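You operate a simulated robot arm through the tools that you are given. There is no shell and no other tool.

The job below is to be done with a simulated robot arm. You get a single attempt, and the scene is never put back.

JOB
Take the green bridge out of the spare box and lock the box again.
Fine: cover on the green mat meanwhile; the bridge stands in the rack's empty slot; both turn catches locked. Set down upright: green bridge.

Only the result counts: the job must be done as asked and must still hold three seconds after the hand-in. Knocking over, shifting, dropping, spilling or breaking anything else fails it. Lids that push on must go on centred and level and be pressed home; caps that screw on are set level and turned clockwise until they are tight.

ROBOT AND FRAMES
A 6-joint arm with a four-finger gripper, fixed in place. Base frame: the origin is at the foot of the arm, x ahead of it, y to its left, z up; the work surface is at about z = 0.85. Readings come in m, degrees, newtons and seconds.
With the tool pointing down near the work surface it reaches from about 0.26 to 0.68 m from the base axis. Its first joint turns from -166.0 to 166.0 degrees. Payload 3.43 kg.
Tool frame: the origin (TCP) lies between the finger pads and is the grasp point; the fingertips stand 0.03 m ahead of it; z points along the fingers, y is the line along which they close. Largest opening 0.12 m; the body of the gripper starts 0.085 m behind the TCP.
Orientation is told as [roll, pitch, yaw] about the base's x, y, z axes, in that order, counted from this pose: with the fingers straight down and closing along the base's y, the tool's x points along the base's -x, its y along +y and its z along -z.

CONTROLS
- The arm moves only by the tool arm_command. Its argument "deltas" is a list of rows, each a list of 7 numbers: the turn, a rotation vector about the tool's x, y, z in rad, then the shift along the tool's x, y, z in cm, then the closure, from 0 (fully open) to 1 (shut). In form: [[wx, wy, wz, tx, ty, tz, claw], ...]. A call has 1 to 20 rows; each row shifts and turns the commanded pose from where the row before left it, along the tool's axes as they then stand. Each row takes 0.2 s and may step no farther than 0.05 m and 8.6 degrees from the row before; otherwise, or with a gripper value out of range, the whole call is refused. Where a pose cannot be reached the arm comes as near as it can. A force on the tool above 40 N (or 10 N above the force at the start of the call, whichever is more), or a blocked arm, ends the call early, and 0.2 s more pass. The fingers move at their own pace and stop on an object; they squeeze with about 24 N. The grip force told is the motor's: it shows also when the fingers shut on nothing. Time passes only in rows, and 0.2 s behind the last, so rows that do not move let the fingers close. It gives the time, the measured TCP pose, the force on the tool (base axes), the opening and the grip force at its end, in the units of the frame above (readings bear some noise), with the torque about the TCP (base axes, N m) and any sound that the robot's microphone picked up.
- Cameras (640 x 400 px; columns grow to the right, rows downward): "scene" is fixed at [0.0489, -0.6491, 1.65]; the picture's right is [0.67, -0.75, 0.00], its down [-0.43, -0.38, -0.82] and it looks along [0.61, 0.54, -0.58] (base axes); focal length 338 px, centre (320, 200). "wrist" rides on the gripper at [0.071, -0.017, -0.121] in the tool frame; the picture's right is [0.23, 0.97, 0.00], its down [-0.81, 0.19, -0.55] and it looks along [-0.54, 0.13, 0.83] (tool axes); focal length 275 px, centre (320, 200). There is no depth. A picture from a camera that has moved, and an enlarged one, comes with that camera's place and axes in the base frame and with its lens.
- capture(camera): a new picture of that camera. No time passes.
- slide_trunk(by): slides the trunk up (or, below 0, down) by that many m; the arm rides with it, the base frame stays. It gives what a move gives, with no picture.
- close_up(camera, box): a new picture of the part [left, top, right, bottom] of that camera's present view, enlarged. No time passes.
- finish_job(): hands the job in; it is judged then, once.

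Nothing tells you positions but the pictures and the camera data. Unless the task says otherwise, let go and move clear before handing in.

The tools are called after "Request:" by a JSON object that holds its "op" and its "data". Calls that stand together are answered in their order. arm_command: Moves the arm, as the interface text tells. Its arguments: {"type":"object","properties":{"deltas":{"type":"array","items":{"type":"array","items":{"type":"number"}}}},"required":["deltas"]} The other tools are called the same way: slide_trunk (by) slides the trunk up or down; capture (camera) takes a picture; close_up (camera, box) takes an enlarged picture of a part of a camera's view; finish_job () hands the job in.

At the start:

```text
clock: 0.0
tcp_pos: [0.5006, 0.244, 1.2536]
ee_rot: [0.1, 0.0, 0.0]
ft_force: [0.5, -0.1, 0.7]
moment: [-0.02, 0.01, 0.01]
gripper_width: 0.1201
grip_force: 0.1
trunk travel left (down, up): [-0.225, 0.215]
```

scene: 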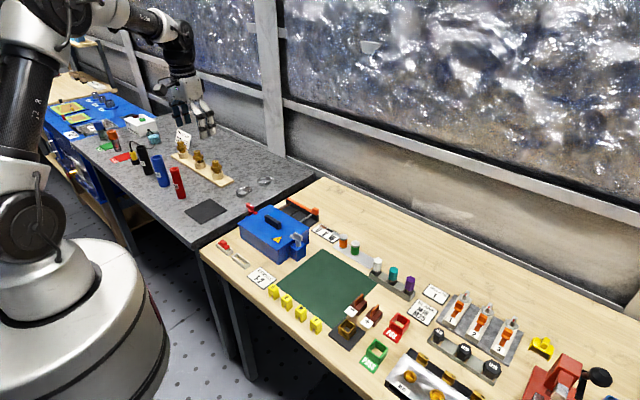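
wrist: 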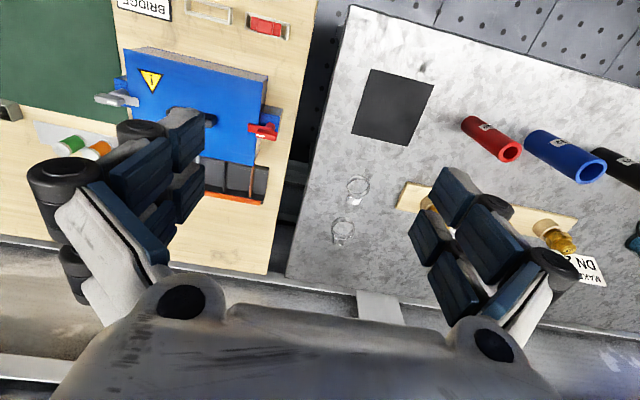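

I see a blue box with a yellow warning triangle, a black handle and two catches (one red, one grey/white) beside a green mat on the wooden table. I'll take enlarged pictures before moving anything.

Request:
{"op": "close_up", "data": {"camera": "scene", "box": [200, 180, 360, 280]}}

Request:
{"op": "close_up", "data": {"camera": "scene", "box": [320, 240, 480, 340]}}

Request:
{"op": "close_up", "data": {"camera": "scene", "box": [400, 260, 624, 400]}}

Request:
{"op": "close_up", "data": {"camera": "wrist", "box": [80, 0, 320, 150]}}

```text
4.00 times, centred on (280, 230) of scene
camera zoom: at [0.0489, -0.6491, 1.65], right [0.67, -0.75, 0.0], down [-0.43, -0.38, -0.82], along [0.61, 0.54, -0.58], focal length 1352 px, centre (480, 80)
```

zoom: 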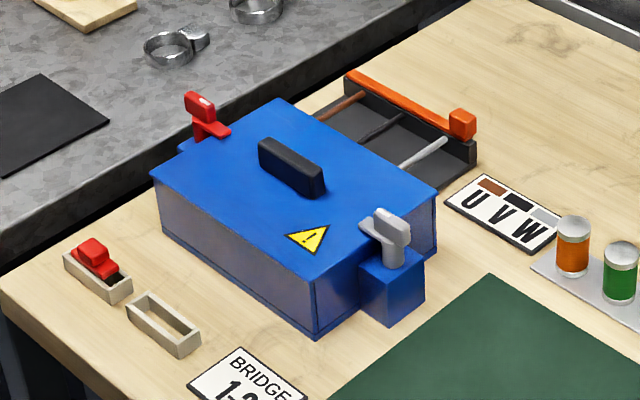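

```text
4.00 times, centred on (400, 290) of scene
camera zoom: at [0.0489, -0.6491, 1.65], right [0.67, -0.75, 0.0], down [-0.43, -0.38, -0.82], along [0.61, 0.54, -0.58], focal length 1352 px, centre (0, -160)
```

zoom: 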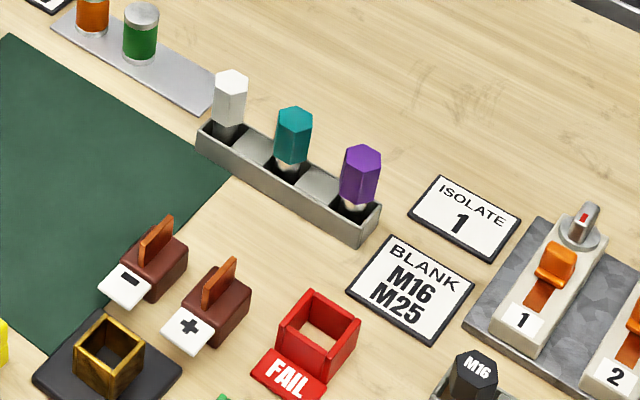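

```text
2.86 times, centred on (512, 330) of scene
camera zoom: at [0.0489, -0.6491, 1.65], right [0.67, -0.75, 0.0], down [-0.43, -0.38, -0.82], along [0.61, 0.54, -0.58], focal length 966 px, centre (-229, -171)
```

zoom: 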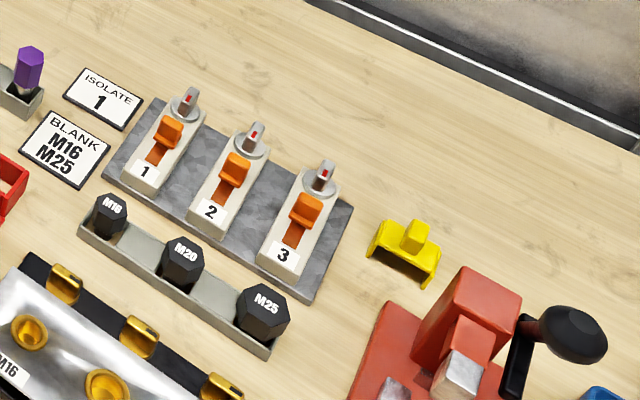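

```text
2.67 times, centred on (200, 75) of wrist
camera zoom: at [0.4299, 0.2273, 1.3744], right [-0.23, 0.97, 0.0], down [0.81, 0.19, 0.55], along [0.54, 0.13, -0.83], focal length 734 px, centre (640, 533)
```

zoom: 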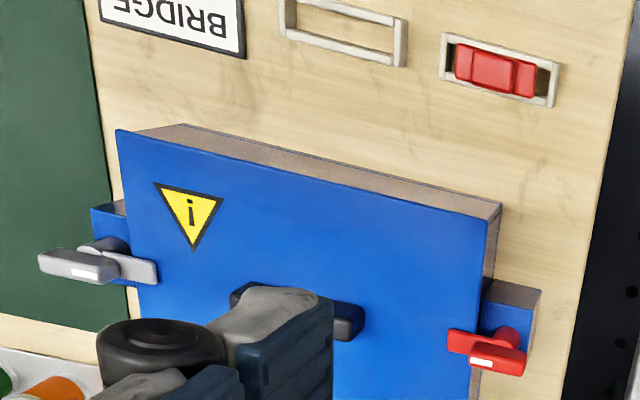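

The empty cream-coloured frame next to the one holding a red bridge looks like the rack's empty slot. I'll check the rest of the table before deciding.

Request:
{"op": "close_up", "data": {"camera": "scene", "box": [204, 230, 268, 270]}}

Request:
{"op": "close_up", "data": {"camera": "scene", "box": [230, 260, 358, 340]}}

Request:
{"op": "close_up", "data": {"camera": "scene", "box": [40, 80, 232, 200]}}

Request:
{"op": "close_up", "data": {"camera": "scene", "box": [232, 196, 328, 256]}}

Request:
{"op": "close_up", "data": {"camera": "wrist", "box": [80, 30, 304, 170]}}

```text
10.00 times, centred on (236, 250) of scene
camera zoom: at [0.0489, -0.6491, 1.65], right [0.67, -0.75, 0.0], down [-0.43, -0.38, -0.82], along [0.61, 0.54, -0.58], focal length 3379 px, centre (1160, -300)
```

zoom: 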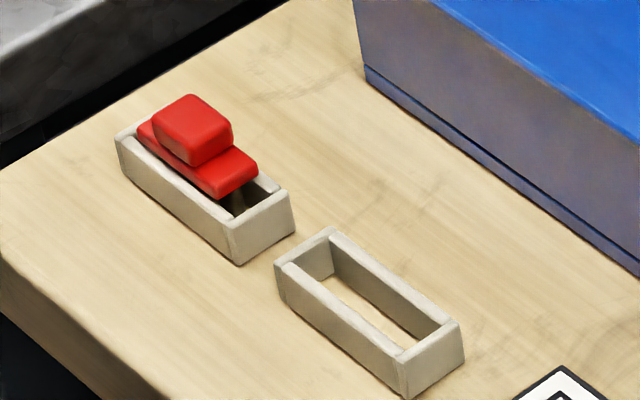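

```text
5.00 times, centred on (294, 300) of scene
camera zoom: at [0.0489, -0.6491, 1.65], right [0.67, -0.75, 0.0], down [-0.43, -0.38, -0.82], along [0.61, 0.54, -0.58], focal length 1690 px, centre (450, -300)
```

zoom: 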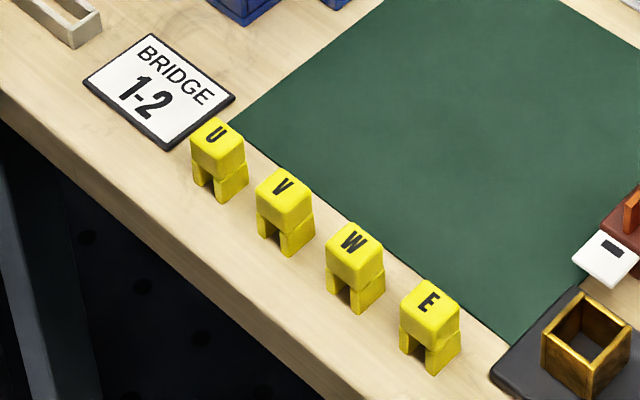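

```text
3.33 times, centred on (136, 140) of scene
camera zoom: at [0.0489, -0.6491, 1.65], right [0.67, -0.75, 0.0], down [-0.43, -0.38, -0.82], along [0.61, 0.54, -0.58], focal length 1126 px, centre (933, 400)
```

zoom: 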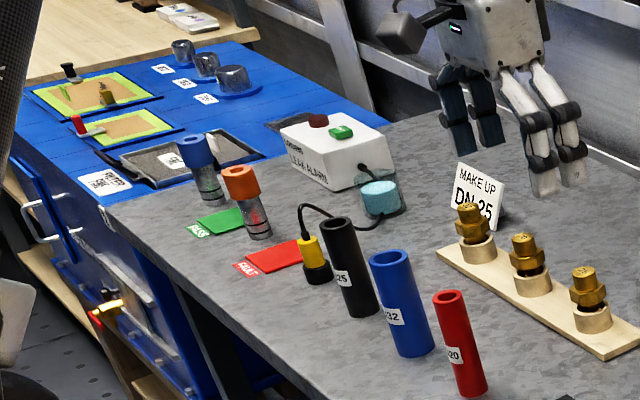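

```text
6.67 times, centred on (280, 226) of scene
camera zoom: at [0.0489, -0.6491, 1.65], right [0.67, -0.75, 0.0], down [-0.43, -0.38, -0.82], along [0.61, 0.54, -0.58], focal length 2253 px, centre (587, 27)
```

zoom: 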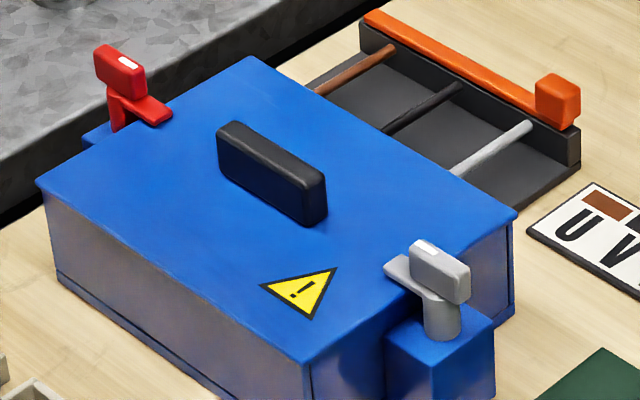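

```text
2.86 times, centred on (192, 100) of wrist
camera zoom: at [0.4299, 0.2273, 1.3744], right [-0.23, 0.97, 0.0], down [0.81, 0.19, 0.55], along [0.54, 0.13, -0.83], focal length 786 px, centre (686, 486)
```

zoom: 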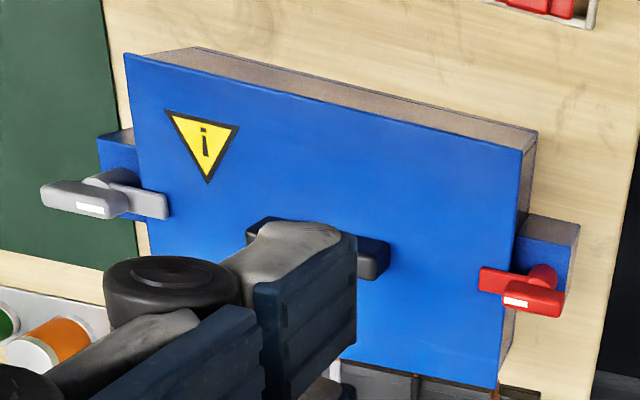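

The box sits at about x 0.53–0.68, y −0.04–0.16, with its lid top near z 0.914. The catches are at its two y ends, the mat is at about x 0.475–0.68, y −0.325 to −0.10, and the empty slot is near (0.46, 0.055). I'll move the arm above the box for a closer look.

Request:
{"op": "arm_command", "data": {"deltas": [[0, 0, 0, 1.5, -3.5, 1.5, 0], [0, 0, 0, 1.5, -3.5, 1.5, 0], [0, 0, 0, 1.5, -3.5, 1.5, 0], [0, 0, 0, 1.5, -3.5, 1.5, 0], [0, 0, 0, 1.5, -3.5, 1.5, 0], [0, 0, 0, 1.5, -3.5, 1.5, 0], [0, 0, 0, 0, 0, 0, 0]]}}

Request:
{"op": "capture", "data": {"camera": "wrist"}}

```text
clock: 1.6
tcp_pos: [0.4122, 0.0342, 1.1615]
ee_rot: [0.0, 0.0, 0.0]
ft_force: [-0.1, -0.4, 0.1]
moment: [-0.03, 0.02, 0.03]
gripper_width: 0.1197
grip_force: 0.1
trunk travel left (down, up): [-0.225, 0.215]
```

```text
taken
camera wrist: at [0.341, 0.0168, 1.2831], right [-0.23, 0.97, 0.0], down [0.81, 0.19, 0.55], along [0.54, 0.13, -0.83], focal length 275 px, centre (320, 200)
```

wrist: 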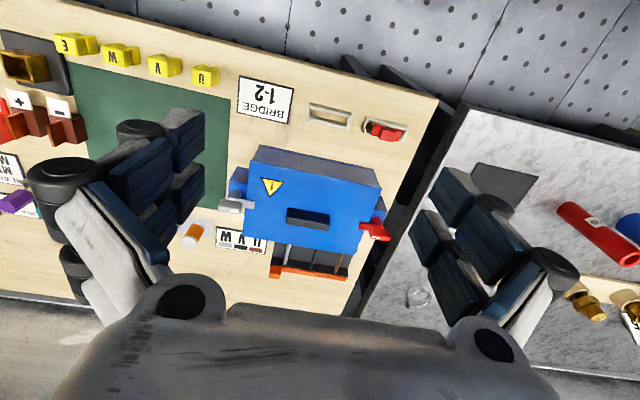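

The box is now in view between the fingers. I'll enlarge the catches and the slots.

Request:
{"op": "close_up", "data": {"camera": "wrist", "box": [210, 140, 306, 200]}}

Request:
{"op": "close_up", "data": {"camera": "wrist", "box": [310, 180, 422, 250]}}

Request:
{"op": "close_up", "data": {"camera": "wrist", "box": [224, 70, 432, 200]}}

Request:
{"op": "close_up", "data": {"camera": "wrist", "box": [210, 165, 290, 215]}}

```text
6.67 times, centred on (258, 170) of wrist
camera zoom: at [0.341, 0.0168, 1.2831], right [-0.23, 0.97, 0.0], down [0.81, 0.19, 0.55], along [0.54, 0.13, -0.83], focal length 1835 px, centre (733, 400)
```

zoom: 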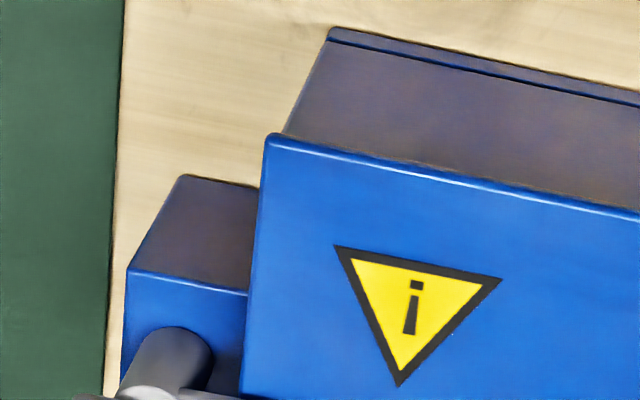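

```text
5.71 times, centred on (366, 215) of wrist
camera zoom: at [0.341, 0.0168, 1.2831], right [-0.23, 0.97, 0.0], down [0.81, 0.19, 0.55], along [0.54, 0.13, -0.83], focal length 1573 px, centre (57, 114)
```

zoom: 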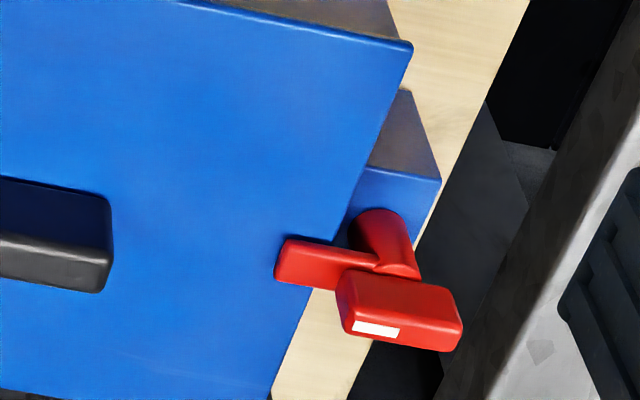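

```text
3.08 times, centred on (328, 135) of wrist
camera zoom: at [0.341, 0.0168, 1.2831], right [-0.23, 0.97, 0.0], down [0.81, 0.19, 0.55], along [0.54, 0.13, -0.83], focal length 847 px, centre (295, 400)
```

zoom: 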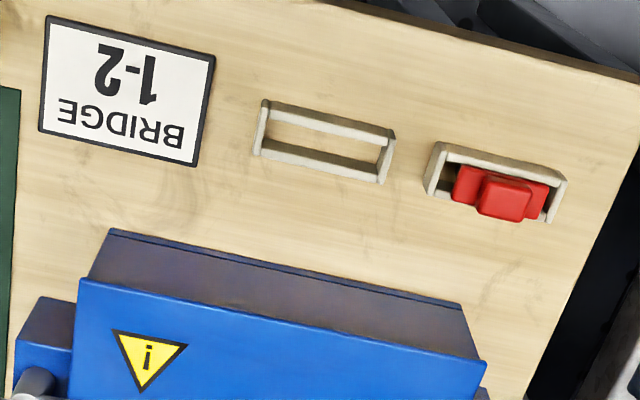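

```text
8.00 times, centred on (250, 190) of wrist
camera zoom: at [0.341, 0.0168, 1.2831], right [-0.23, 0.97, 0.0], down [0.81, 0.19, 0.55], along [0.54, 0.13, -0.83], focal length 2202 px, centre (880, 280)
```

zoom: 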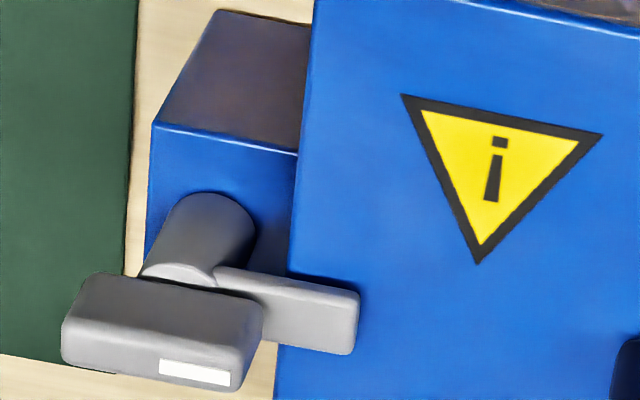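

Both catches look locked, with their tongues over the cover and a paddle grip on top. I'll move over the grey catch, turn the tool to yaw −90, and look from close range.

Request:
{"op": "arm_command", "data": {"deltas": [[0, 0, 0, -3.15, -1.57, 2.0, 0], [0, 0, 0, -3.15, -1.57, 2.0, 0], [0, 0, 0, -3.15, -1.57, 2.0, 0], [0, 0, 0, -3.15, -1.57, 2.0, 0], [0, 0, 0, -3.15, -1.57, 2.0, 0], [0, 0, 0, -3.15, -1.57, 2.0, 0], [0, 0, 0.1428, 0, 0, 0, 0], [0, 0, 0.1428, 0, 0, 0, 0], [0, 0, 0.1428, 0, 0, 0, 0], [0, 0, 0.1428, 0, 0, 0, 0], [0, 0, 0.1428, 0, 0, 0, 0], [0, 0, 0.1428, 0, 0, 0, 0], [0, 0, 0.1428, 0, 0, 0, 0], [0, 0, 0.1428, 0, 0, 0, 0], [0, 0, 0.1428, 0, 0, 0, 0], [0, 0, 0.1428, 0, 0, 0, 0], [0, 0, 0.1428, 0, 0, 0, 0], [0, 0, 0, 0, 0, 0, 0]]}}

Request:
{"op": "capture", "data": {"camera": "wrist"}}

Request:
{"op": "capture", "data": {"camera": "scene"}}

```text
clock: 5.4
tcp_pos: [0.6007, -0.0594, 1.0433]
ee_rot: [0.0, 0.0, -90.2]
ft_force: [-0.3, -0.6, 0.7]
moment: [0.02, 0.04, -0.03]
gripper_width: 0.12
grip_force: 0.0
trunk travel left (down, up): [-0.225, 0.215]
```

```text
taken
camera wrist: at [0.5837, 0.0112, 1.1643], right [0.97, 0.23, 0.0], down [0.19, -0.81, 0.55], along [0.13, -0.54, -0.83], focal length 275 px, centre (320, 200)
```

wrist: 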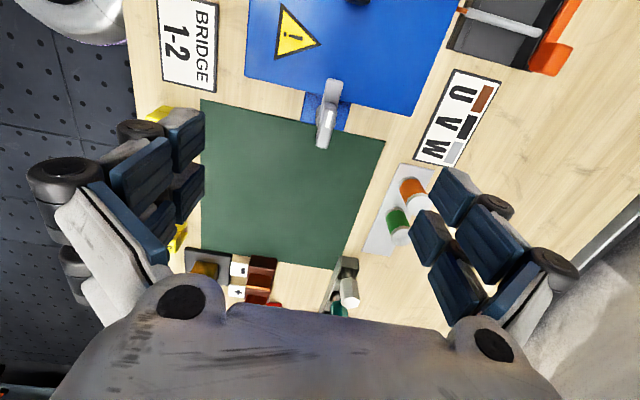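

```text
taken
```

scene: 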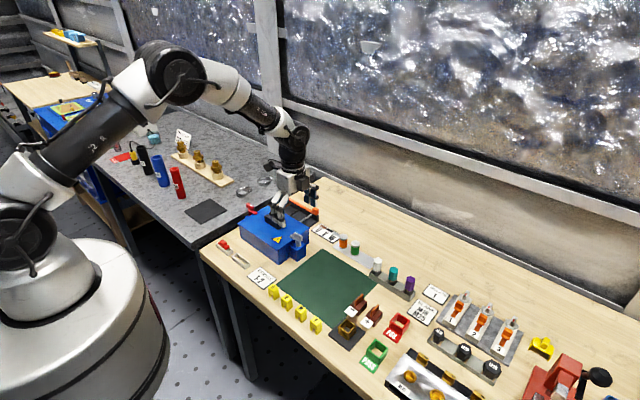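

The grey catch shows clearly, at about (325, 115) in this view. I'll zoom in.

Request:
{"op": "close_up", "data": {"camera": "wrist", "box": [284, 65, 364, 165]}}

Request:
{"op": "close_up", "data": {"camera": "scene", "box": [272, 210, 336, 260]}}

Request:
{"op": "close_up", "data": {"camera": "wrist", "box": [190, 90, 400, 290]}}

```text
4.00 times, centred on (324, 115) of wrist
camera zoom: at [0.5837, 0.0112, 1.1643], right [0.97, 0.23, 0.0], down [0.19, -0.81, 0.55], along [0.13, -0.54, -0.83], focal length 1101 px, centre (304, 540)
```

zoom: 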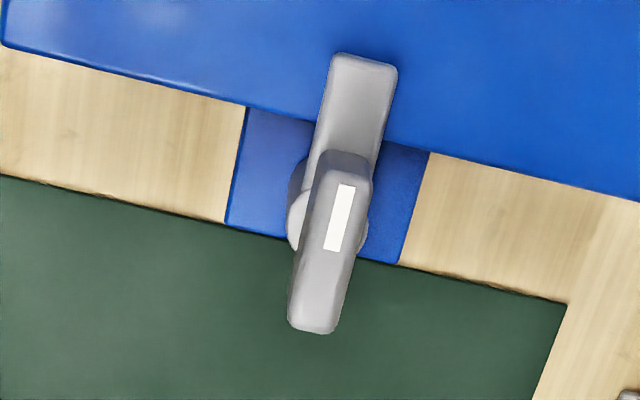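

```text
8.00 times, centred on (304, 235) of scene
camera zoom: at [0.0489, -0.6491, 1.65], right [0.67, -0.75, 0.0], down [-0.43, -0.38, -0.82], along [0.61, 0.54, -0.58], focal length 2703 px, centre (448, -80)
```

zoom: 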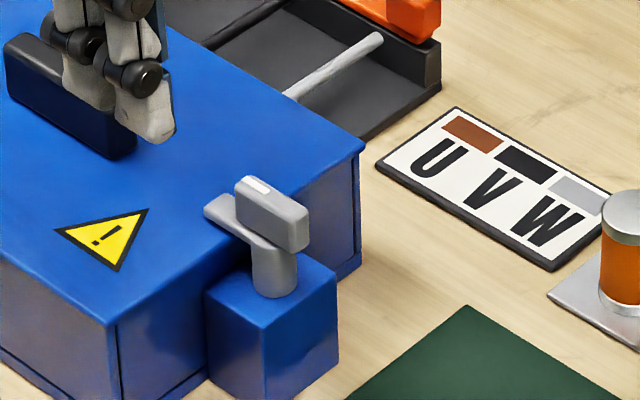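

```text
2.00 times, centred on (295, 190) of wrist
camera zoom: at [0.5837, 0.0112, 1.1643], right [0.97, 0.23, 0.0], down [0.19, -0.81, 0.55], along [0.13, -0.54, -0.83], focal length 551 px, centre (370, 220)
```

zoom: 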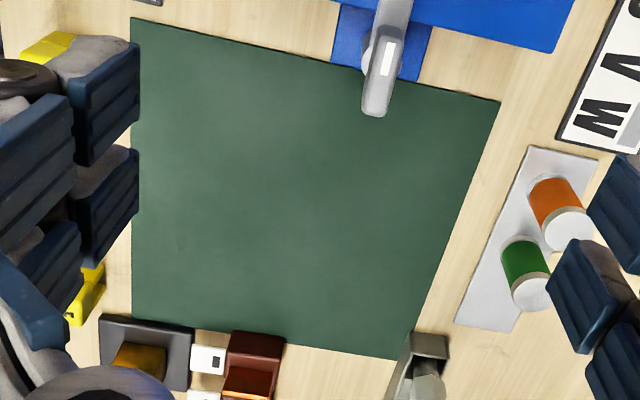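

The grey paddle's top is centred near (0.607, −0.063) at z 0.944. It runs along y and is about 1 cm thick. I'll descend around it with the fingers partly closed and check before gripping.

Request:
{"op": "arm_command", "data": {"deltas": [[0, 0, 0, -0.15, 0.35, 1.5, 0.7], [0, 0, 0, -0.15, 0.3, 1.5, 0.7], [0, 0, 0, 0, 0, 1.5, 0.7], [0, 0, 0, 0, 0, 1.0, 0.7], [0, 0, 0, 0, 0, 0, 0.7], [0, 0, 0, 0, 0, 0, 0.7]]}}

Request:
{"op": "capture", "data": {"camera": "wrist"}}

Request:
{"op": "close_up", "data": {"camera": "scene", "box": [256, 190, 352, 250]}}

```text
clock: 6.8
tcp_pos: [0.6059, -0.0629, 0.989]
ee_rot: [-0.1, 0.0, -90.0]
ft_force: [0.3, 0.7, -0.7]
moment: [0.0, -0.01, 0.02]
gripper_width: 0.0357
grip_force: 0.0
trunk travel left (down, up): [-0.225, 0.215]
```

```text
taken
camera wrist: at [0.5896, 0.0074, 1.1095], right [0.97, 0.23, 0.0], down [0.19, -0.81, 0.55], along [0.13, -0.54, -0.83], focal length 275 px, centre (320, 200)
```

wrist: 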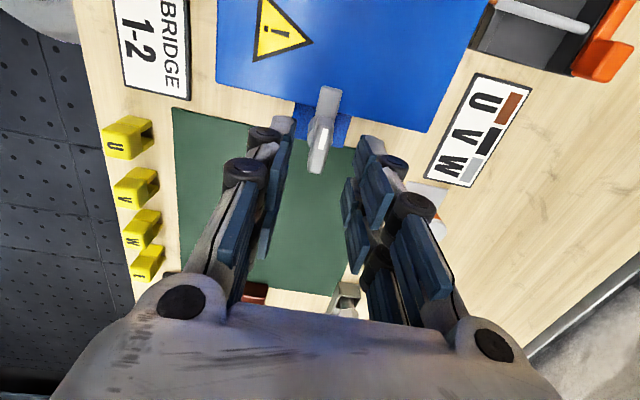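

```text
6.67 times, centred on (304, 220) of scene
camera zoom: at [0.0489, -0.6491, 1.65], right [0.67, -0.75, 0.0], down [-0.43, -0.38, -0.82], along [0.61, 0.54, -0.58], focal length 2253 px, centre (427, 67)
```

zoom: 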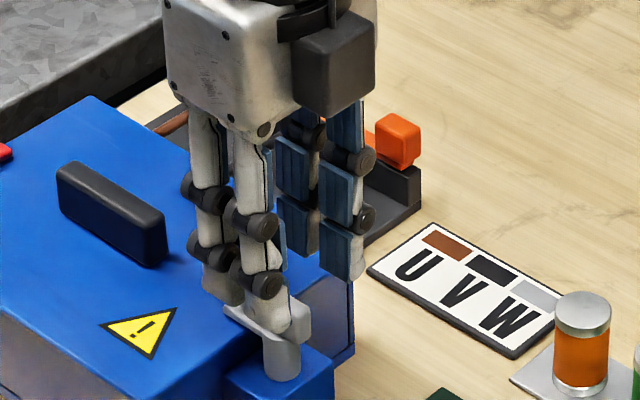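

The paddle sits between the fingers. I'll lower the tips to the paddle's level and close.

Request:
{"op": "arm_command", "data": {"deltas": [[0, 0, 0, 0, 0.1, 1.0, 0.7], [0, 0, 0, 0, 0, 1.0, 0.7], [0, 0, 0, 0, 0, 0.7, 0.7], [0, 0, 0, 0, 0, 0, 1], [0, 0, 0, 0, 0, 0, 1], [0, 0, 0, 0, 0, 0, 1], [0, 0, 0, 0, 0, 0, 1]]}}

Request:
{"op": "close_up", "data": {"camera": "wrist", "box": [230, 60, 410, 260]}}

Request:
{"op": "close_up", "data": {"camera": "scene", "box": [272, 210, 336, 260]}}

```text
clock: 8.4
tcp_pos: [0.6055, -0.0623, 0.9611]
ee_rot: [-0.2, 0.0, -90.0]
ft_force: [-13.4, -0.3, -2.1]
moment: [-0.08, 0.4, 0.05]
gripper_width: 0.0108
grip_force: 44.4
trunk travel left (down, up): [-0.225, 0.215]
```

```text
2.00 times, centred on (320, 160) of wrist
camera zoom: at [0.5894, 0.008, 1.082], right [0.97, 0.23, 0.0], down [0.19, -0.81, 0.55], along [0.12, -0.54, -0.83], focal length 551 px, centre (320, 280)
```

zoom: 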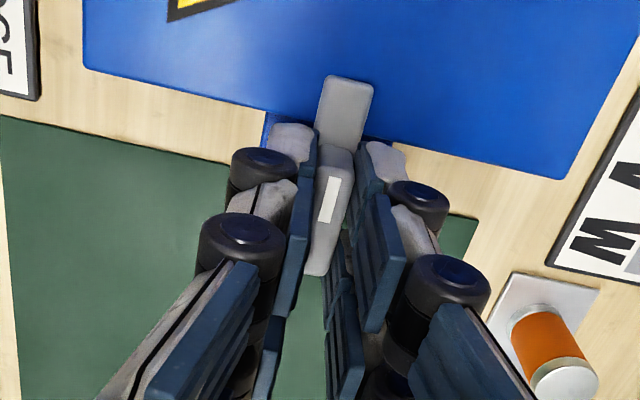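

```text
8.00 times, centred on (304, 235) of scene
camera zoom: at [0.0489, -0.6491, 1.65], right [0.67, -0.75, 0.0], down [-0.43, -0.38, -0.82], along [0.61, 0.54, -0.58], focal length 2703 px, centre (448, -80)
```

zoom: 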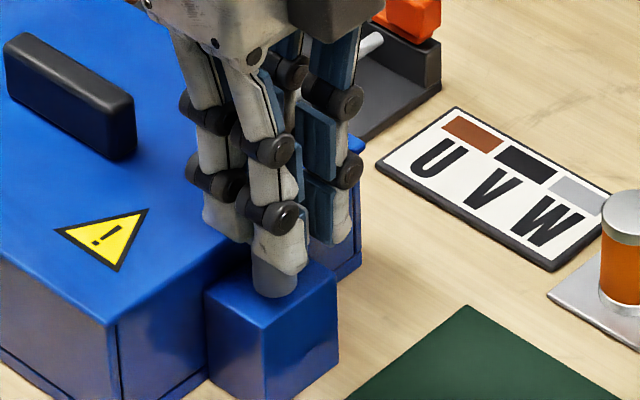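

The paddle is gripped at 10.8 mm, with a −13 N side load in x. I'll ease the tool in −x to relieve it before turning.

Request:
{"op": "arm_command", "data": {"deltas": [[0, 0, 0, 0, -0.1, 0, 1], [0, 0, 0, 0, 0, 0, 1]]}}

```text
clock: 9.0
tcp_pos: [0.6052, -0.0626, 0.9608]
ee_rot: [-0.1, 0.1, -90.0]
ft_force: [-13.6, -2.0, -6.6]
moment: [0.1, 0.37, 0.03]
gripper_width: 0.0111
grip_force: 44.8
trunk travel left (down, up): [-0.225, 0.215]
```

Request:
{"op": "arm_command", "data": {"deltas": [[0, 0, 0, 0, -0.1, 0, 1], [0, 0, 0, 0, 0, 0, 1]]}}

```text
clock: 9.6
tcp_pos: [0.6049, -0.0627, 0.9612]
ee_rot: [-0.1, 0.0, -90.0]
ft_force: [-10.9, -3.2, -11.2]
moment: [0.19, 0.27, 0.04]
gripper_width: 0.0109
grip_force: 44.8
trunk travel left (down, up): [-0.225, 0.215]
```

The side load is falling slowly. I'll try a small counter-clockwise turn and read the torque.

Request:
{"op": "arm_command", "data": {"deltas": [[0, 0, -0.06, 0, -0.05, 0, 1], [0, 0, -0.06, 0, 0, 0, 1], [0, 0, 0, 0, 0, 0, 1]]}}

Request:
{"op": "close_up", "data": {"camera": "wrist", "box": [230, 60, 410, 260]}}

```text
clock: 10.4
tcp_pos: [0.6052, -0.0632, 0.9609]
ee_rot: [0.0, 0.0, -83.0]
ft_force: [-5.6, -2.6, -14.5]
moment: [0.02, 0.13, 0.06]
gripper_width: 0.011
grip_force: 44.3
trunk travel left (down, up): [-0.225, 0.215]
```

```text
2.00 times, centred on (320, 160) of wrist
camera zoom: at [0.5806, 0.0055, 1.0819], right [0.94, 0.35, 0.0], down [0.29, -0.78, 0.55], along [0.19, -0.52, -0.83], focal length 551 px, centre (320, 280)
```

zoom: 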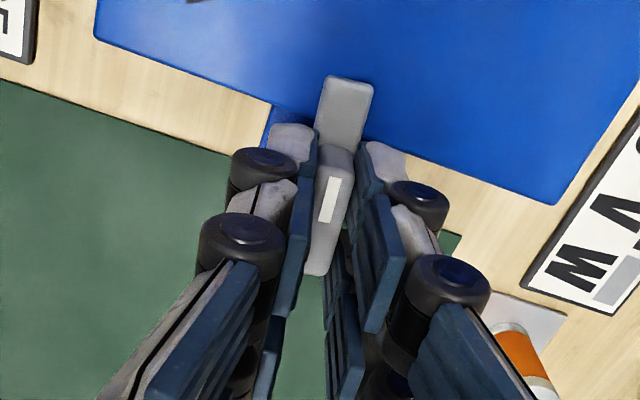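

The catch turns freely with the gripper (about 0.06 N m). I'll carry on counter-clockwise in stages.

Request:
{"op": "arm_command", "data": {"deltas": [[0, 0, -0.12, 0, 0, 0.05, 1], [0, 0, -0.12, 0, 0, 0, 1], [0, 0, -0.12, 0, 0, 0, 1], [0, 0, -0.12, 0, 0, 0, 1], [0, 0, -0.12, 0, 0, 0, 1], [0, 0, 0, 0, 0, 0, 1]]}}

```text
clock: 11.8
tcp_pos: [0.6066, -0.0622, 0.9612]
ee_rot: [0.1, -0.1, -48.6]
ft_force: [6.3, 2.3, -6.4]
moment: [0.97, 0.61, -0.03]
gripper_width: 0.0107
grip_force: 45.1
trunk travel left (down, up): [-0.225, 0.215]
```

Request:
{"op": "arm_command", "data": {"deltas": [[0, 0, -0.12, 0, 0, 0, 1], [0, 0, -0.12, 0, 0, 0, 1], [0, 0, -0.12, 0, 0, 0, 1], [0, 0, -0.12, 0, 0, 0, 1], [0, 0, -0.12, 0, 0, 0, 1], [0, 0, -0.12, 0, 0, 0, 1], [0, 0, 0, 0, 0, 0, 1]]}}

Request:
{"op": "close_up", "data": {"camera": "wrist", "box": [200, 60, 440, 260]}}

```text
clock: 13.4
tcp_pos: [0.6081, -0.0609, 0.961]
ee_rot: [0.0, -0.2, -7.2]
ft_force: [16.2, 19.7, 6.4]
moment: [0.56, -0.86, -0.05]
gripper_width: 0.0111
grip_force: 44.5
trunk travel left (down, up): [-0.225, 0.215]
```

```text
2.00 times, centred on (320, 160) of wrist
camera zoom: at [0.535, -0.0685, 1.0818], right [-0.1, 0.99, 0.0], down [0.83, 0.09, 0.56], along [0.55, 0.06, -0.83], focal length 551 px, centre (320, 280)
```

zoom: 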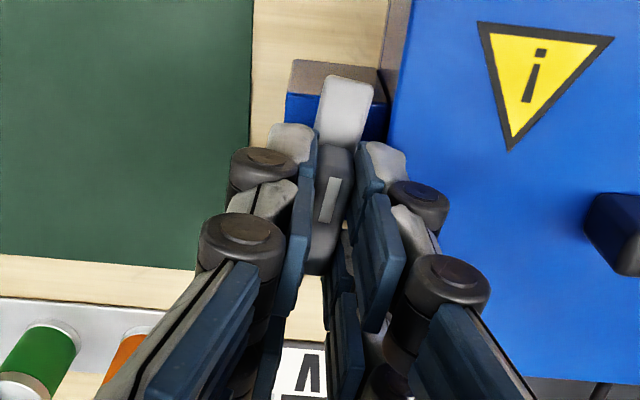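

The tongue now points nearly along −x. I'll finish the last few degrees while easing off the side load.

Request:
{"op": "arm_command", "data": {"deltas": [[0, 0, -0.05, -0.1, 0.12, 0, 1], [0, 0, -0.06, -0.08, 0.1, 0, 1], [0, 0, 0, 0, 0, 0, 1]]}}

```text
clock: 14.2
tcp_pos: [0.6075, -0.0601, 0.9622]
ee_rot: [-0.2, -0.2, -1.1]
ft_force: [10.6, 9.4, 7.4]
moment: [0.16, -1.47, -0.04]
gripper_width: 0.0111
grip_force: 44.6
trunk travel left (down, up): [-0.225, 0.215]
```

Request:
{"op": "arm_command", "data": {"deltas": [[0, 0, -0.02, 0, 0, 0, 1], [0, 0, 0, 0, 0, 0, 0.75], [0, 0, 0, 0, 0, 0, 0.7], [0, 0, 0, 0, 0, 0, 0.7], [0, 0, 0, 0, 0, -1.5, 0.7], [0, 0, 0, 0, 0, -3.0, 0.7], [0, 0, 0, 0, 0, -3.0, 0.7], [0, 0, 0, 0, 0, 0, 0.5]]}}

Request:
{"op": "capture", "data": {"camera": "wrist"}}

Request:
{"op": "close_up", "data": {"camera": "scene", "box": [232, 196, 328, 256]}}

```text
clock: 16.0
tcp_pos: [0.6068, -0.0593, 1.0368]
ee_rot: [0.0, 0.1, 0.0]
ft_force: [1.0, 0.3, 0.0]
moment: [0.02, -0.02, 0.01]
gripper_width: 0.0597
grip_force: 0.0
trunk travel left (down, up): [-0.225, 0.215]
```

```text
taken
camera wrist: at [0.5358, -0.0765, 1.1577], right [-0.23, 0.97, 0.0], down [0.81, 0.19, 0.55], along [0.54, 0.13, -0.83], focal length 275 px, centre (320, 200)
```

wrist: 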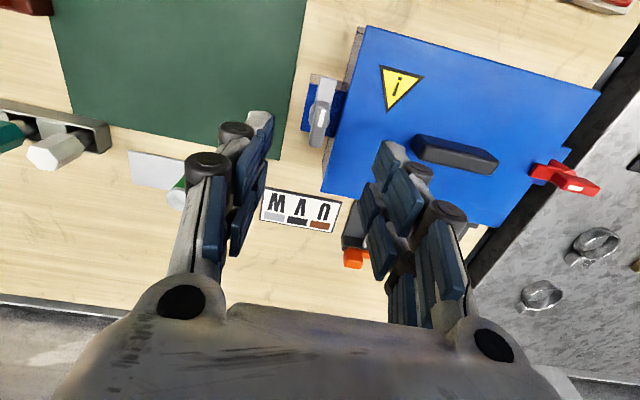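

```text
6.67 times, centred on (280, 226) of scene
camera zoom: at [0.0489, -0.6491, 1.65], right [0.67, -0.75, 0.0], down [-0.43, -0.38, -0.82], along [0.61, 0.54, -0.58], focal length 2253 px, centre (587, 27)
```

zoom: 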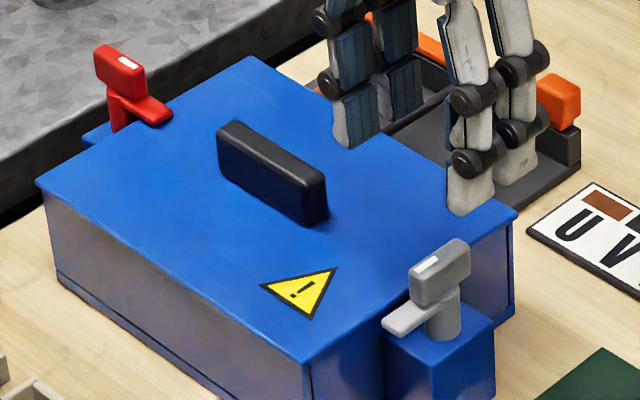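

The grey catch is open, with its tongue clear of the cover. Next I'll go over to the red catch, around (0.607, 0.175), for the same approach.

Request:
{"op": "arm_command", "data": {"deltas": [[0, 0, 0, 0, 3.9, 0, 0.5], [0, 0, 0, 0, 3.9, 0, 0.5], [0, 0, 0, 0, 3.9, 0, 0.5], [0, 0, 0, 0, 3.9, 0, 0.5], [0, 0, 0, 0, 3.9, 0, 0.5], [0, 0, 0, 0, 3.9, 0, 0.5], [0, 0, 0.1428, 0, 0, 0, 0.5], [0, 0, 0.1428, 0, 0, 0, 0.5], [0, 0, 0.1428, 0, 0, 0, 0.5], [0, 0, 0.1428, 0, 0, 0, 0.5], [0, 0, 0.1428, 0, 0, 0, 0.5], [0, 0, 0.1428, 0, 0, 0, 0.5], [0, 0, 0.1428, 0, 0, 0, 0.5], [0, 0, 0.1428, 0, 0, 0, 0.5], [0, 0, 0.1428, 0, 0, 0, 0.5], [0, 0, 0.1428, 0, 0, 0, 0.5], [0, 0, 0.1428, 0, 0, 0, 0.5], [0, 0, 0, 0, 0, 0, 0.5]]}}

Request:
{"op": "capture", "data": {"camera": "wrist"}}

Request:
{"op": "close_up", "data": {"camera": "wrist", "box": [284, 65, 364, 165]}}

Request:
{"op": "close_up", "data": {"camera": "scene", "box": [220, 186, 300, 236]}}

```text
clock: 19.8
tcp_pos: [0.6063, 0.1729, 1.0365]
ee_rot: [0.0, 0.0, -90.1]
ft_force: [0.7, 0.7, 0.7]
moment: [0.03, -0.01, -0.04]
gripper_width: 0.0602
grip_force: 0.1
trunk travel left (down, up): [-0.225, 0.215]
```

```text
taken
camera wrist: at [0.5901, 0.2444, 1.1566], right [0.97, 0.23, 0.0], down [0.19, -0.81, 0.55], along [0.13, -0.54, -0.83], focal length 275 px, centre (320, 200)
```

wrist: 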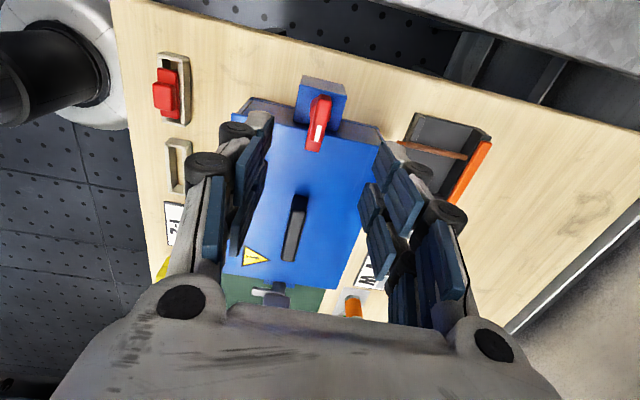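

```text
4.00 times, centred on (324, 115) of wrist
camera zoom: at [0.5901, 0.2444, 1.1566], right [0.97, 0.23, 0.0], down [0.19, -0.81, 0.55], along [0.13, -0.54, -0.83], focal length 1101 px, centre (304, 540)
```

zoom: 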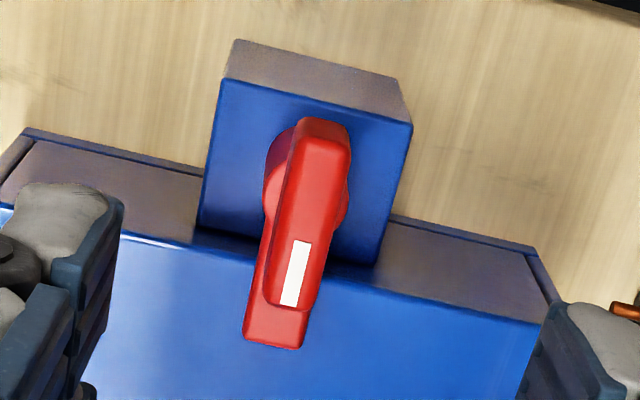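

```text
8.00 times, centred on (260, 211) of scene
camera zoom: at [0.0489, -0.6491, 1.65], right [0.67, -0.75, 0.0], down [-0.43, -0.38, -0.82], along [0.61, 0.54, -0.58], focal length 2703 px, centre (800, 112)
```

zoom: 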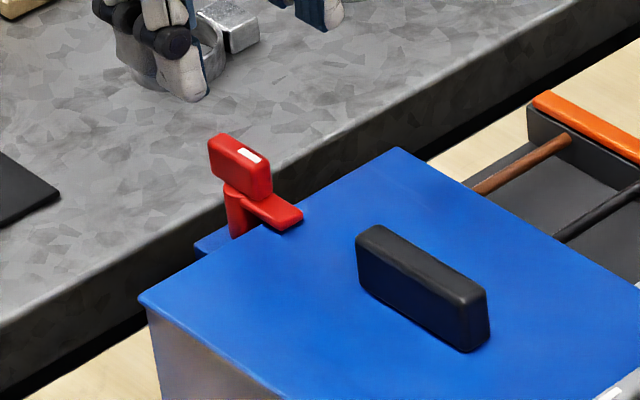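

The red paddle is centred near (0.606, 0.1765), with its top at z 0.944. I'll descend and grip it the same way.

Request:
{"op": "arm_command", "data": {"deltas": [[0, 0, 0, 0.15, -0.1, 1.5, 0.7], [0, 0, 0, 0.1, -0.1, 2.0, 0.7], [0, 0, 0, 0, 0, 2.0, 0.7], [0, 0, 0, 0, 0, 1.2, 0.7], [0, 0, 0, 0, 0, 0.8, 0.7], [0, 0, 0, 0, 0, 0, 0.7]]}}

Request:
{"op": "close_up", "data": {"camera": "wrist", "box": [230, 60, 410, 260]}}

```text
clock: 21.2
tcp_pos: [0.6031, 0.1751, 0.9608]
ee_rot: [0.1, 0.1, -89.9]
ft_force: [-0.1, 0.4, -0.1]
moment: [0.02, -0.01, 0.01]
gripper_width: 0.036
grip_force: 0.0
trunk travel left (down, up): [-0.225, 0.215]
```

```text
2.00 times, centred on (320, 160) of wrist
camera zoom: at [0.5881, 0.2466, 1.0816], right [0.97, 0.23, 0.0], down [0.19, -0.81, 0.55], along [0.13, -0.54, -0.83], focal length 551 px, centre (320, 280)
```

zoom: 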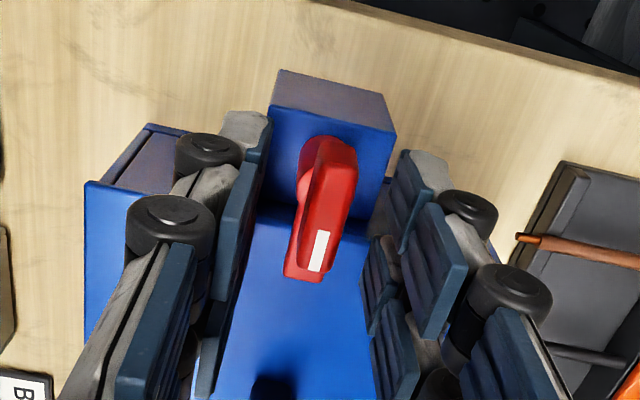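

Request:
{"op": "arm_command", "data": {"deltas": [[0, 0, 0, 0, 0, 0, 1], [0, 0, 0, 0, 0, 0, 1], [0, 0, 0, 0, 0, 0, 1], [0, 0, 0, 0, 0, 0, 1]]}}

Request:
{"op": "arm_command", "data": {"deltas": [[0, 0, -0.06, 0, 0, 0, 1], [0, 0, -0.06, 0, 0, 0, 1], [0, 0, 0, 0, 0, 0, 1]]}}

Request:
{"op": "close_up", "data": {"camera": "wrist", "box": [230, 60, 410, 260]}}

```text
clock: 22.2
tcp_pos: [0.6044, 0.1771, 0.9613]
ee_rot: [0.1, 0.0, -90.0]
ft_force: [2.9, -0.4, -0.8]
moment: [0.04, -0.11, -0.06]
gripper_width: 0.0108
grip_force: 44.5
trunk travel left (down, up): [-0.225, 0.215]
```

```text
clock: 23.0
tcp_pos: [0.6061, 0.1757, 0.9607]
ee_rot: [0.0, 0.0, -83.0]
ft_force: [1.6, 3.4, 2.5]
moment: [0.09, -0.03, -0.04]
gripper_width: 0.0109
grip_force: 44.1
trunk travel left (down, up): [-0.225, 0.215]
```

```text
2.00 times, centred on (320, 160) of wrist
camera zoom: at [0.5806, 0.2441, 1.0817], right [0.94, 0.35, 0.0], down [0.29, -0.78, 0.55], along [0.19, -0.52, -0.83], focal length 551 px, centre (320, 280)
```

zoom: 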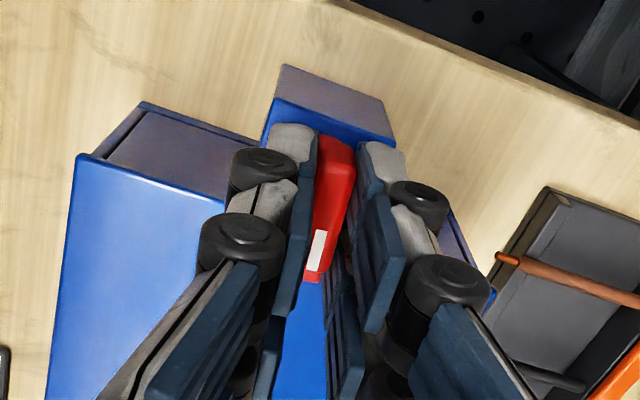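

The red catch also turns counter-clockwise with little force. I'll continue to a quarter turn.

Request:
{"op": "arm_command", "data": {"deltas": [[0, 0, -0.12, 0, 0, 0, 1], [0, 0, -0.12, 0, 0, 0, 1], [0, 0, -0.12, 0, 0, 0, 1], [0, 0, -0.12, 0, 0, 0, 1], [0, 0, -0.12, 0, 0, 0, 1], [0, 0, 0, 0, 0, 0, 1]]}}

```text
clock: 24.4
tcp_pos: [0.6082, 0.1754, 0.9608]
ee_rot: [0.1, -0.1, -48.7]
ft_force: [19.3, 7.5, 0.1]
moment: [1.02, 0.24, -0.11]
gripper_width: 0.0112
grip_force: 44.3
trunk travel left (down, up): [-0.225, 0.215]
```

Request:
{"op": "arm_command", "data": {"deltas": [[0, 0, -0.06, 0, 0.2, 0, 1], [0, 0, -0.12, 0, 0.05, 0, 1], [0, 0, -0.12, 0, 0, 0, 1], [0, 0, -0.12, 0, 0, 0, 1], [0, 0, 0, 0, 0, 0, 1]]}}

```text
clock: 25.6
tcp_pos: [0.6078, 0.1783, 0.9606]
ee_rot: [0.2, -0.1, -24.5]
ft_force: [17.7, 3.4, 4.1]
moment: [0.38, 0.08, -0.02]
gripper_width: 0.011
grip_force: 43.7
trunk travel left (down, up): [-0.225, 0.215]
```

Request:
{"op": "arm_command", "data": {"deltas": [[0, 0, -0.12, -0.15, 0, 0, 1], [0, 0, -0.12, -0.1, 0, 0, 1], [0, 0, -0.12, 0, 0, 0, 1], [0, 0, -0.07, 0, 0, 0, 1], [0, 0, 0, 0, 0, 0, 1]]}}

Request:
{"op": "close_up", "data": {"camera": "wrist", "box": [200, 60, 440, 260]}}

```text
clock: 26.8
tcp_pos: [0.6091, 0.179, 0.9621]
ee_rot: [0.0, 0.1, 0.2]
ft_force: [4.9, 21.9, 6.7]
moment: [0.71, -0.44, -0.17]
gripper_width: 0.0111
grip_force: 43.9
trunk travel left (down, up): [-0.225, 0.215]
```

```text
2.00 times, centred on (320, 160) of wrist
camera zoom: at [0.5384, 0.1624, 1.0816], right [-0.23, 0.97, 0.0], down [0.81, 0.19, 0.55], along [0.54, 0.13, -0.83], focal length 551 px, centre (320, 280)
```

zoom: 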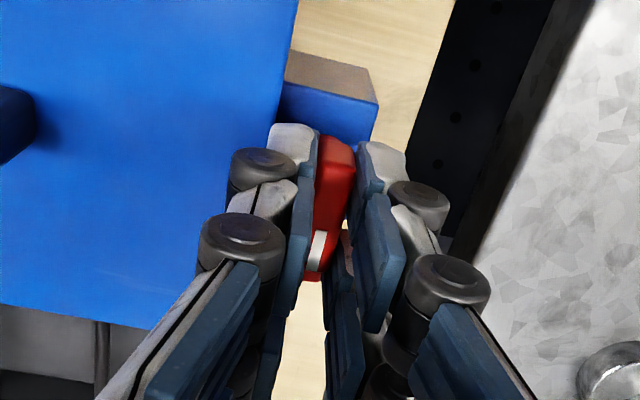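

The red catch has made its quarter turn. I'll release it, rise, and check.

Request:
{"op": "arm_command", "data": {"deltas": [[0, 0, 0, 0, 0.2, 0, 1], [0, 0, 0, 0, 0, 0, 0.75], [0, 0, 0, 0, 0, 0, 0.7], [0, 0, 0, 0, 0, 0, 0.7], [0, 0, 0, 0, 0, -1.5, 0.7], [0, 0, 0, 0, 0, -3.0, 0.7], [0, 0, 0, 0, 0, -3.0, 0.5], [0, 0, 0, 0, 0, 0, 0.5]]}}

Request:
{"op": "capture", "data": {"camera": "wrist"}}

Request:
{"op": "close_up", "data": {"camera": "scene", "box": [232, 190, 328, 250]}}

```text
clock: 28.6
tcp_pos: [0.61, 0.1802, 1.0356]
ee_rot: [-0.1, 0.1, 0.1]
ft_force: [-0.1, 1.0, -0.3]
moment: [-0.02, 0.02, -0.04]
gripper_width: 0.06
grip_force: 0.1
trunk travel left (down, up): [-0.225, 0.215]
```

```text
taken
camera wrist: at [0.5399, 0.1619, 1.1573], right [-0.23, 0.97, 0.0], down [0.81, 0.19, 0.55], along [0.54, 0.13, -0.83], focal length 275 px, centre (320, 200)
```

wrist: 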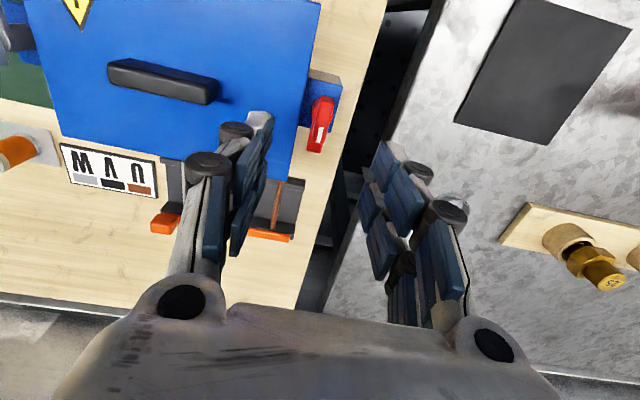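

```text
6.67 times, centred on (280, 220) of scene
camera zoom: at [0.0489, -0.6491, 1.65], right [0.67, -0.75, 0.0], down [-0.43, -0.38, -0.82], along [0.61, 0.54, -0.58], focal length 2253 px, centre (587, 67)
```

zoom: 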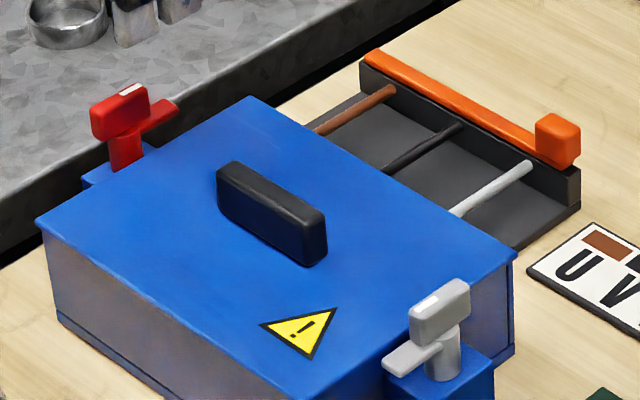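

Both catches are open and clear of the cover. I'll move above the black handle with the fingers set to close along x.

Request:
{"op": "arm_command", "data": {"deltas": [[0, 0, 0, 0.15, -4.1, -1.5, 0.4], [0, 0, 0, 0.15, -4.1, -1.5, 0.4], [0, 0, 0, 0.15, -4.0, -1.0, 0.4], [0, 0, 0.1428, 0, 0, 0, 0.4], [0, 0, 0.1428, 0, 0, 0, 0.4], [0, 0, 0.1428, 0, 0, 0, 0.4], [0, 0, 0.1428, 0, 0, 0, 0.4], [0, 0, 0.1428, 0, 0, 0, 0.4], [0, 0, 0.1428, 0, 0, 0, 0.4], [0, 0, 0.1428, 0, 0, 0, 0.4], [0, 0, 0.1428, 0, 0, 0, 0.4], [0, 0, 0.1428, 0, 0, 0, 0.4], [0, 0, 0.1428, 0, 0, 0, 0.4], [0, 0, 0.1428, 0, 0, 0, 0.4], [0, 0, 0, 0, 0, 0, 0.4]]}}

Request:
{"op": "capture", "data": {"camera": "wrist"}}

Request:
{"op": "close_up", "data": {"camera": "wrist", "box": [240, 50, 400, 150]}}

```text
clock: 31.8
tcp_pos: [0.6042, 0.0577, 1.0762]
ee_rot: [-0.1, 0.0, -90.0]
ft_force: [-0.8, -0.5, 0.1]
moment: [-0.01, 0.0, 0.01]
gripper_width: 0.072
grip_force: 0.0
trunk travel left (down, up): [-0.225, 0.215]
```

```text
taken
camera wrist: at [0.5885, 0.1275, 1.197], right [0.97, 0.23, 0.0], down [0.19, -0.81, 0.55], along [0.13, -0.54, -0.83], focal length 275 px, centre (320, 200)
```

wrist: 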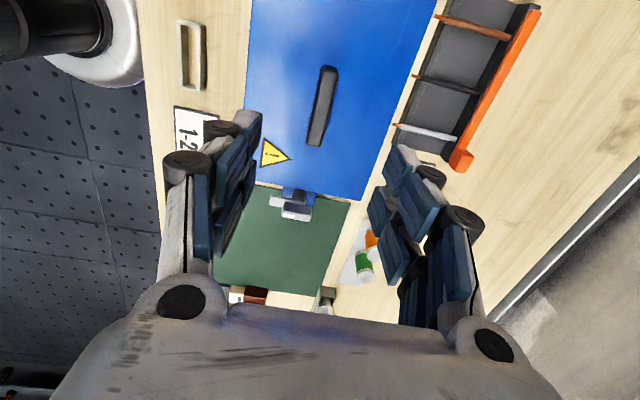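

```text
4.00 times, centred on (320, 100) of wrist
camera zoom: at [0.5885, 0.1275, 1.197], right [0.97, 0.23, 0.0], down [0.19, -0.81, 0.55], along [0.13, -0.54, -0.83], focal length 1101 px, centre (320, 600)
```

zoom: 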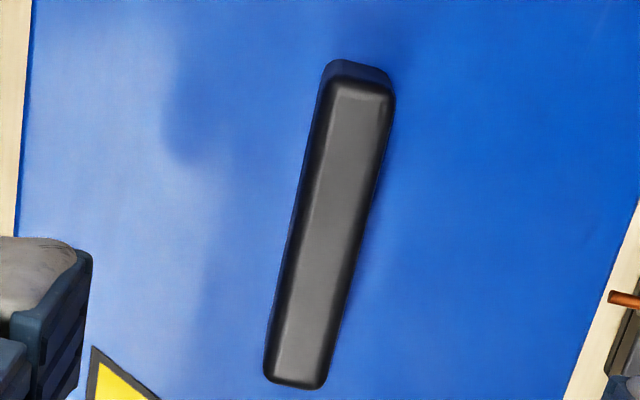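

The handle is centred at about (0.6055, 0.058), runs along y, and is about 12 mm thick. I'll descend and grip it.

Request:
{"op": "arm_command", "data": {"deltas": [[0, 0, 0, 0, 0.1, 3.0, 0.65], [0, 0, 0, 0, 0, 3.0, 0.65], [0, 0, 0, 0, 0, 2.5, 0.65], [0, 0, 0, 0, 0, 2.0, 0.65], [0, 0, 0, 0, 0, 1.2, 0.65], [0, 0, 0, 0, 0, 0.8, 0.65], [0, 0, 0, 0, 0, 0, 0.65]]}}

Request:
{"op": "close_up", "data": {"camera": "wrist", "box": [220, 60, 420, 260]}}

Request:
{"op": "close_up", "data": {"camera": "scene", "box": [232, 190, 328, 250]}}

```text
clock: 33.4
tcp_pos: [0.6037, 0.0576, 0.9504]
ee_rot: [0.0, 0.0, -89.8]
ft_force: [-0.2, 0.6, 2.0]
moment: [0.02, 0.04, 0.01]
gripper_width: 0.0423
grip_force: 0.0
trunk travel left (down, up): [-0.225, 0.215]
```

```text
2.00 times, centred on (320, 160) of wrist
camera zoom: at [0.5885, 0.1284, 1.0716], right [0.97, 0.23, 0.0], down [0.19, -0.81, 0.55], along [0.13, -0.54, -0.83], focal length 551 px, centre (320, 280)
```

zoom: 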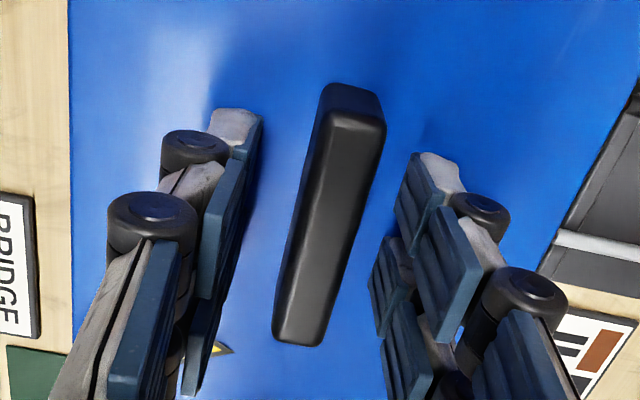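

```text
6.67 times, centred on (280, 220) of scene
camera zoom: at [0.0489, -0.6491, 1.65], right [0.67, -0.75, 0.0], down [-0.43, -0.38, -0.82], along [0.61, 0.54, -0.58], focal length 2253 px, centre (587, 67)
```

zoom: 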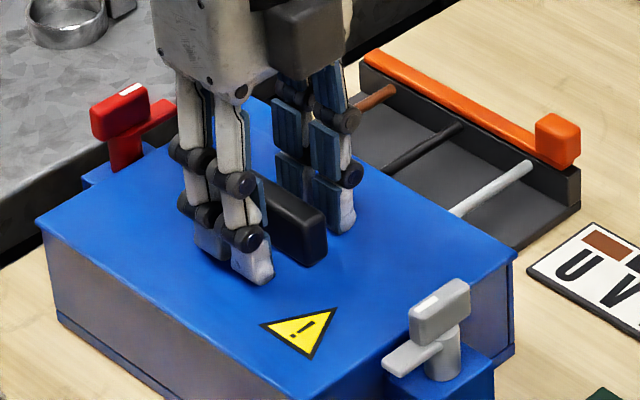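

Request:
{"op": "arm_command", "data": {"deltas": [[0, 0, 0, 0, 0.05, 0, 0.85], [0, 0, 0, 0, 0, 0, 1], [0, 0, 0, 0, 0, 0, 1], [0, 0, 0, 0, 0, 0, 1], [0, 0, 0, 0, 0, 0, 1]]}}

```text
clock: 34.6
tcp_pos: [0.606, 0.0567, 0.9511]
ee_rot: [0.0, 0.0, -89.9]
ft_force: [0.1, 0.5, -1.1]
moment: [-0.04, 0.03, -0.03]
gripper_width: 0.016
grip_force: 24.3
trunk travel left (down, up): [-0.225, 0.215]
```

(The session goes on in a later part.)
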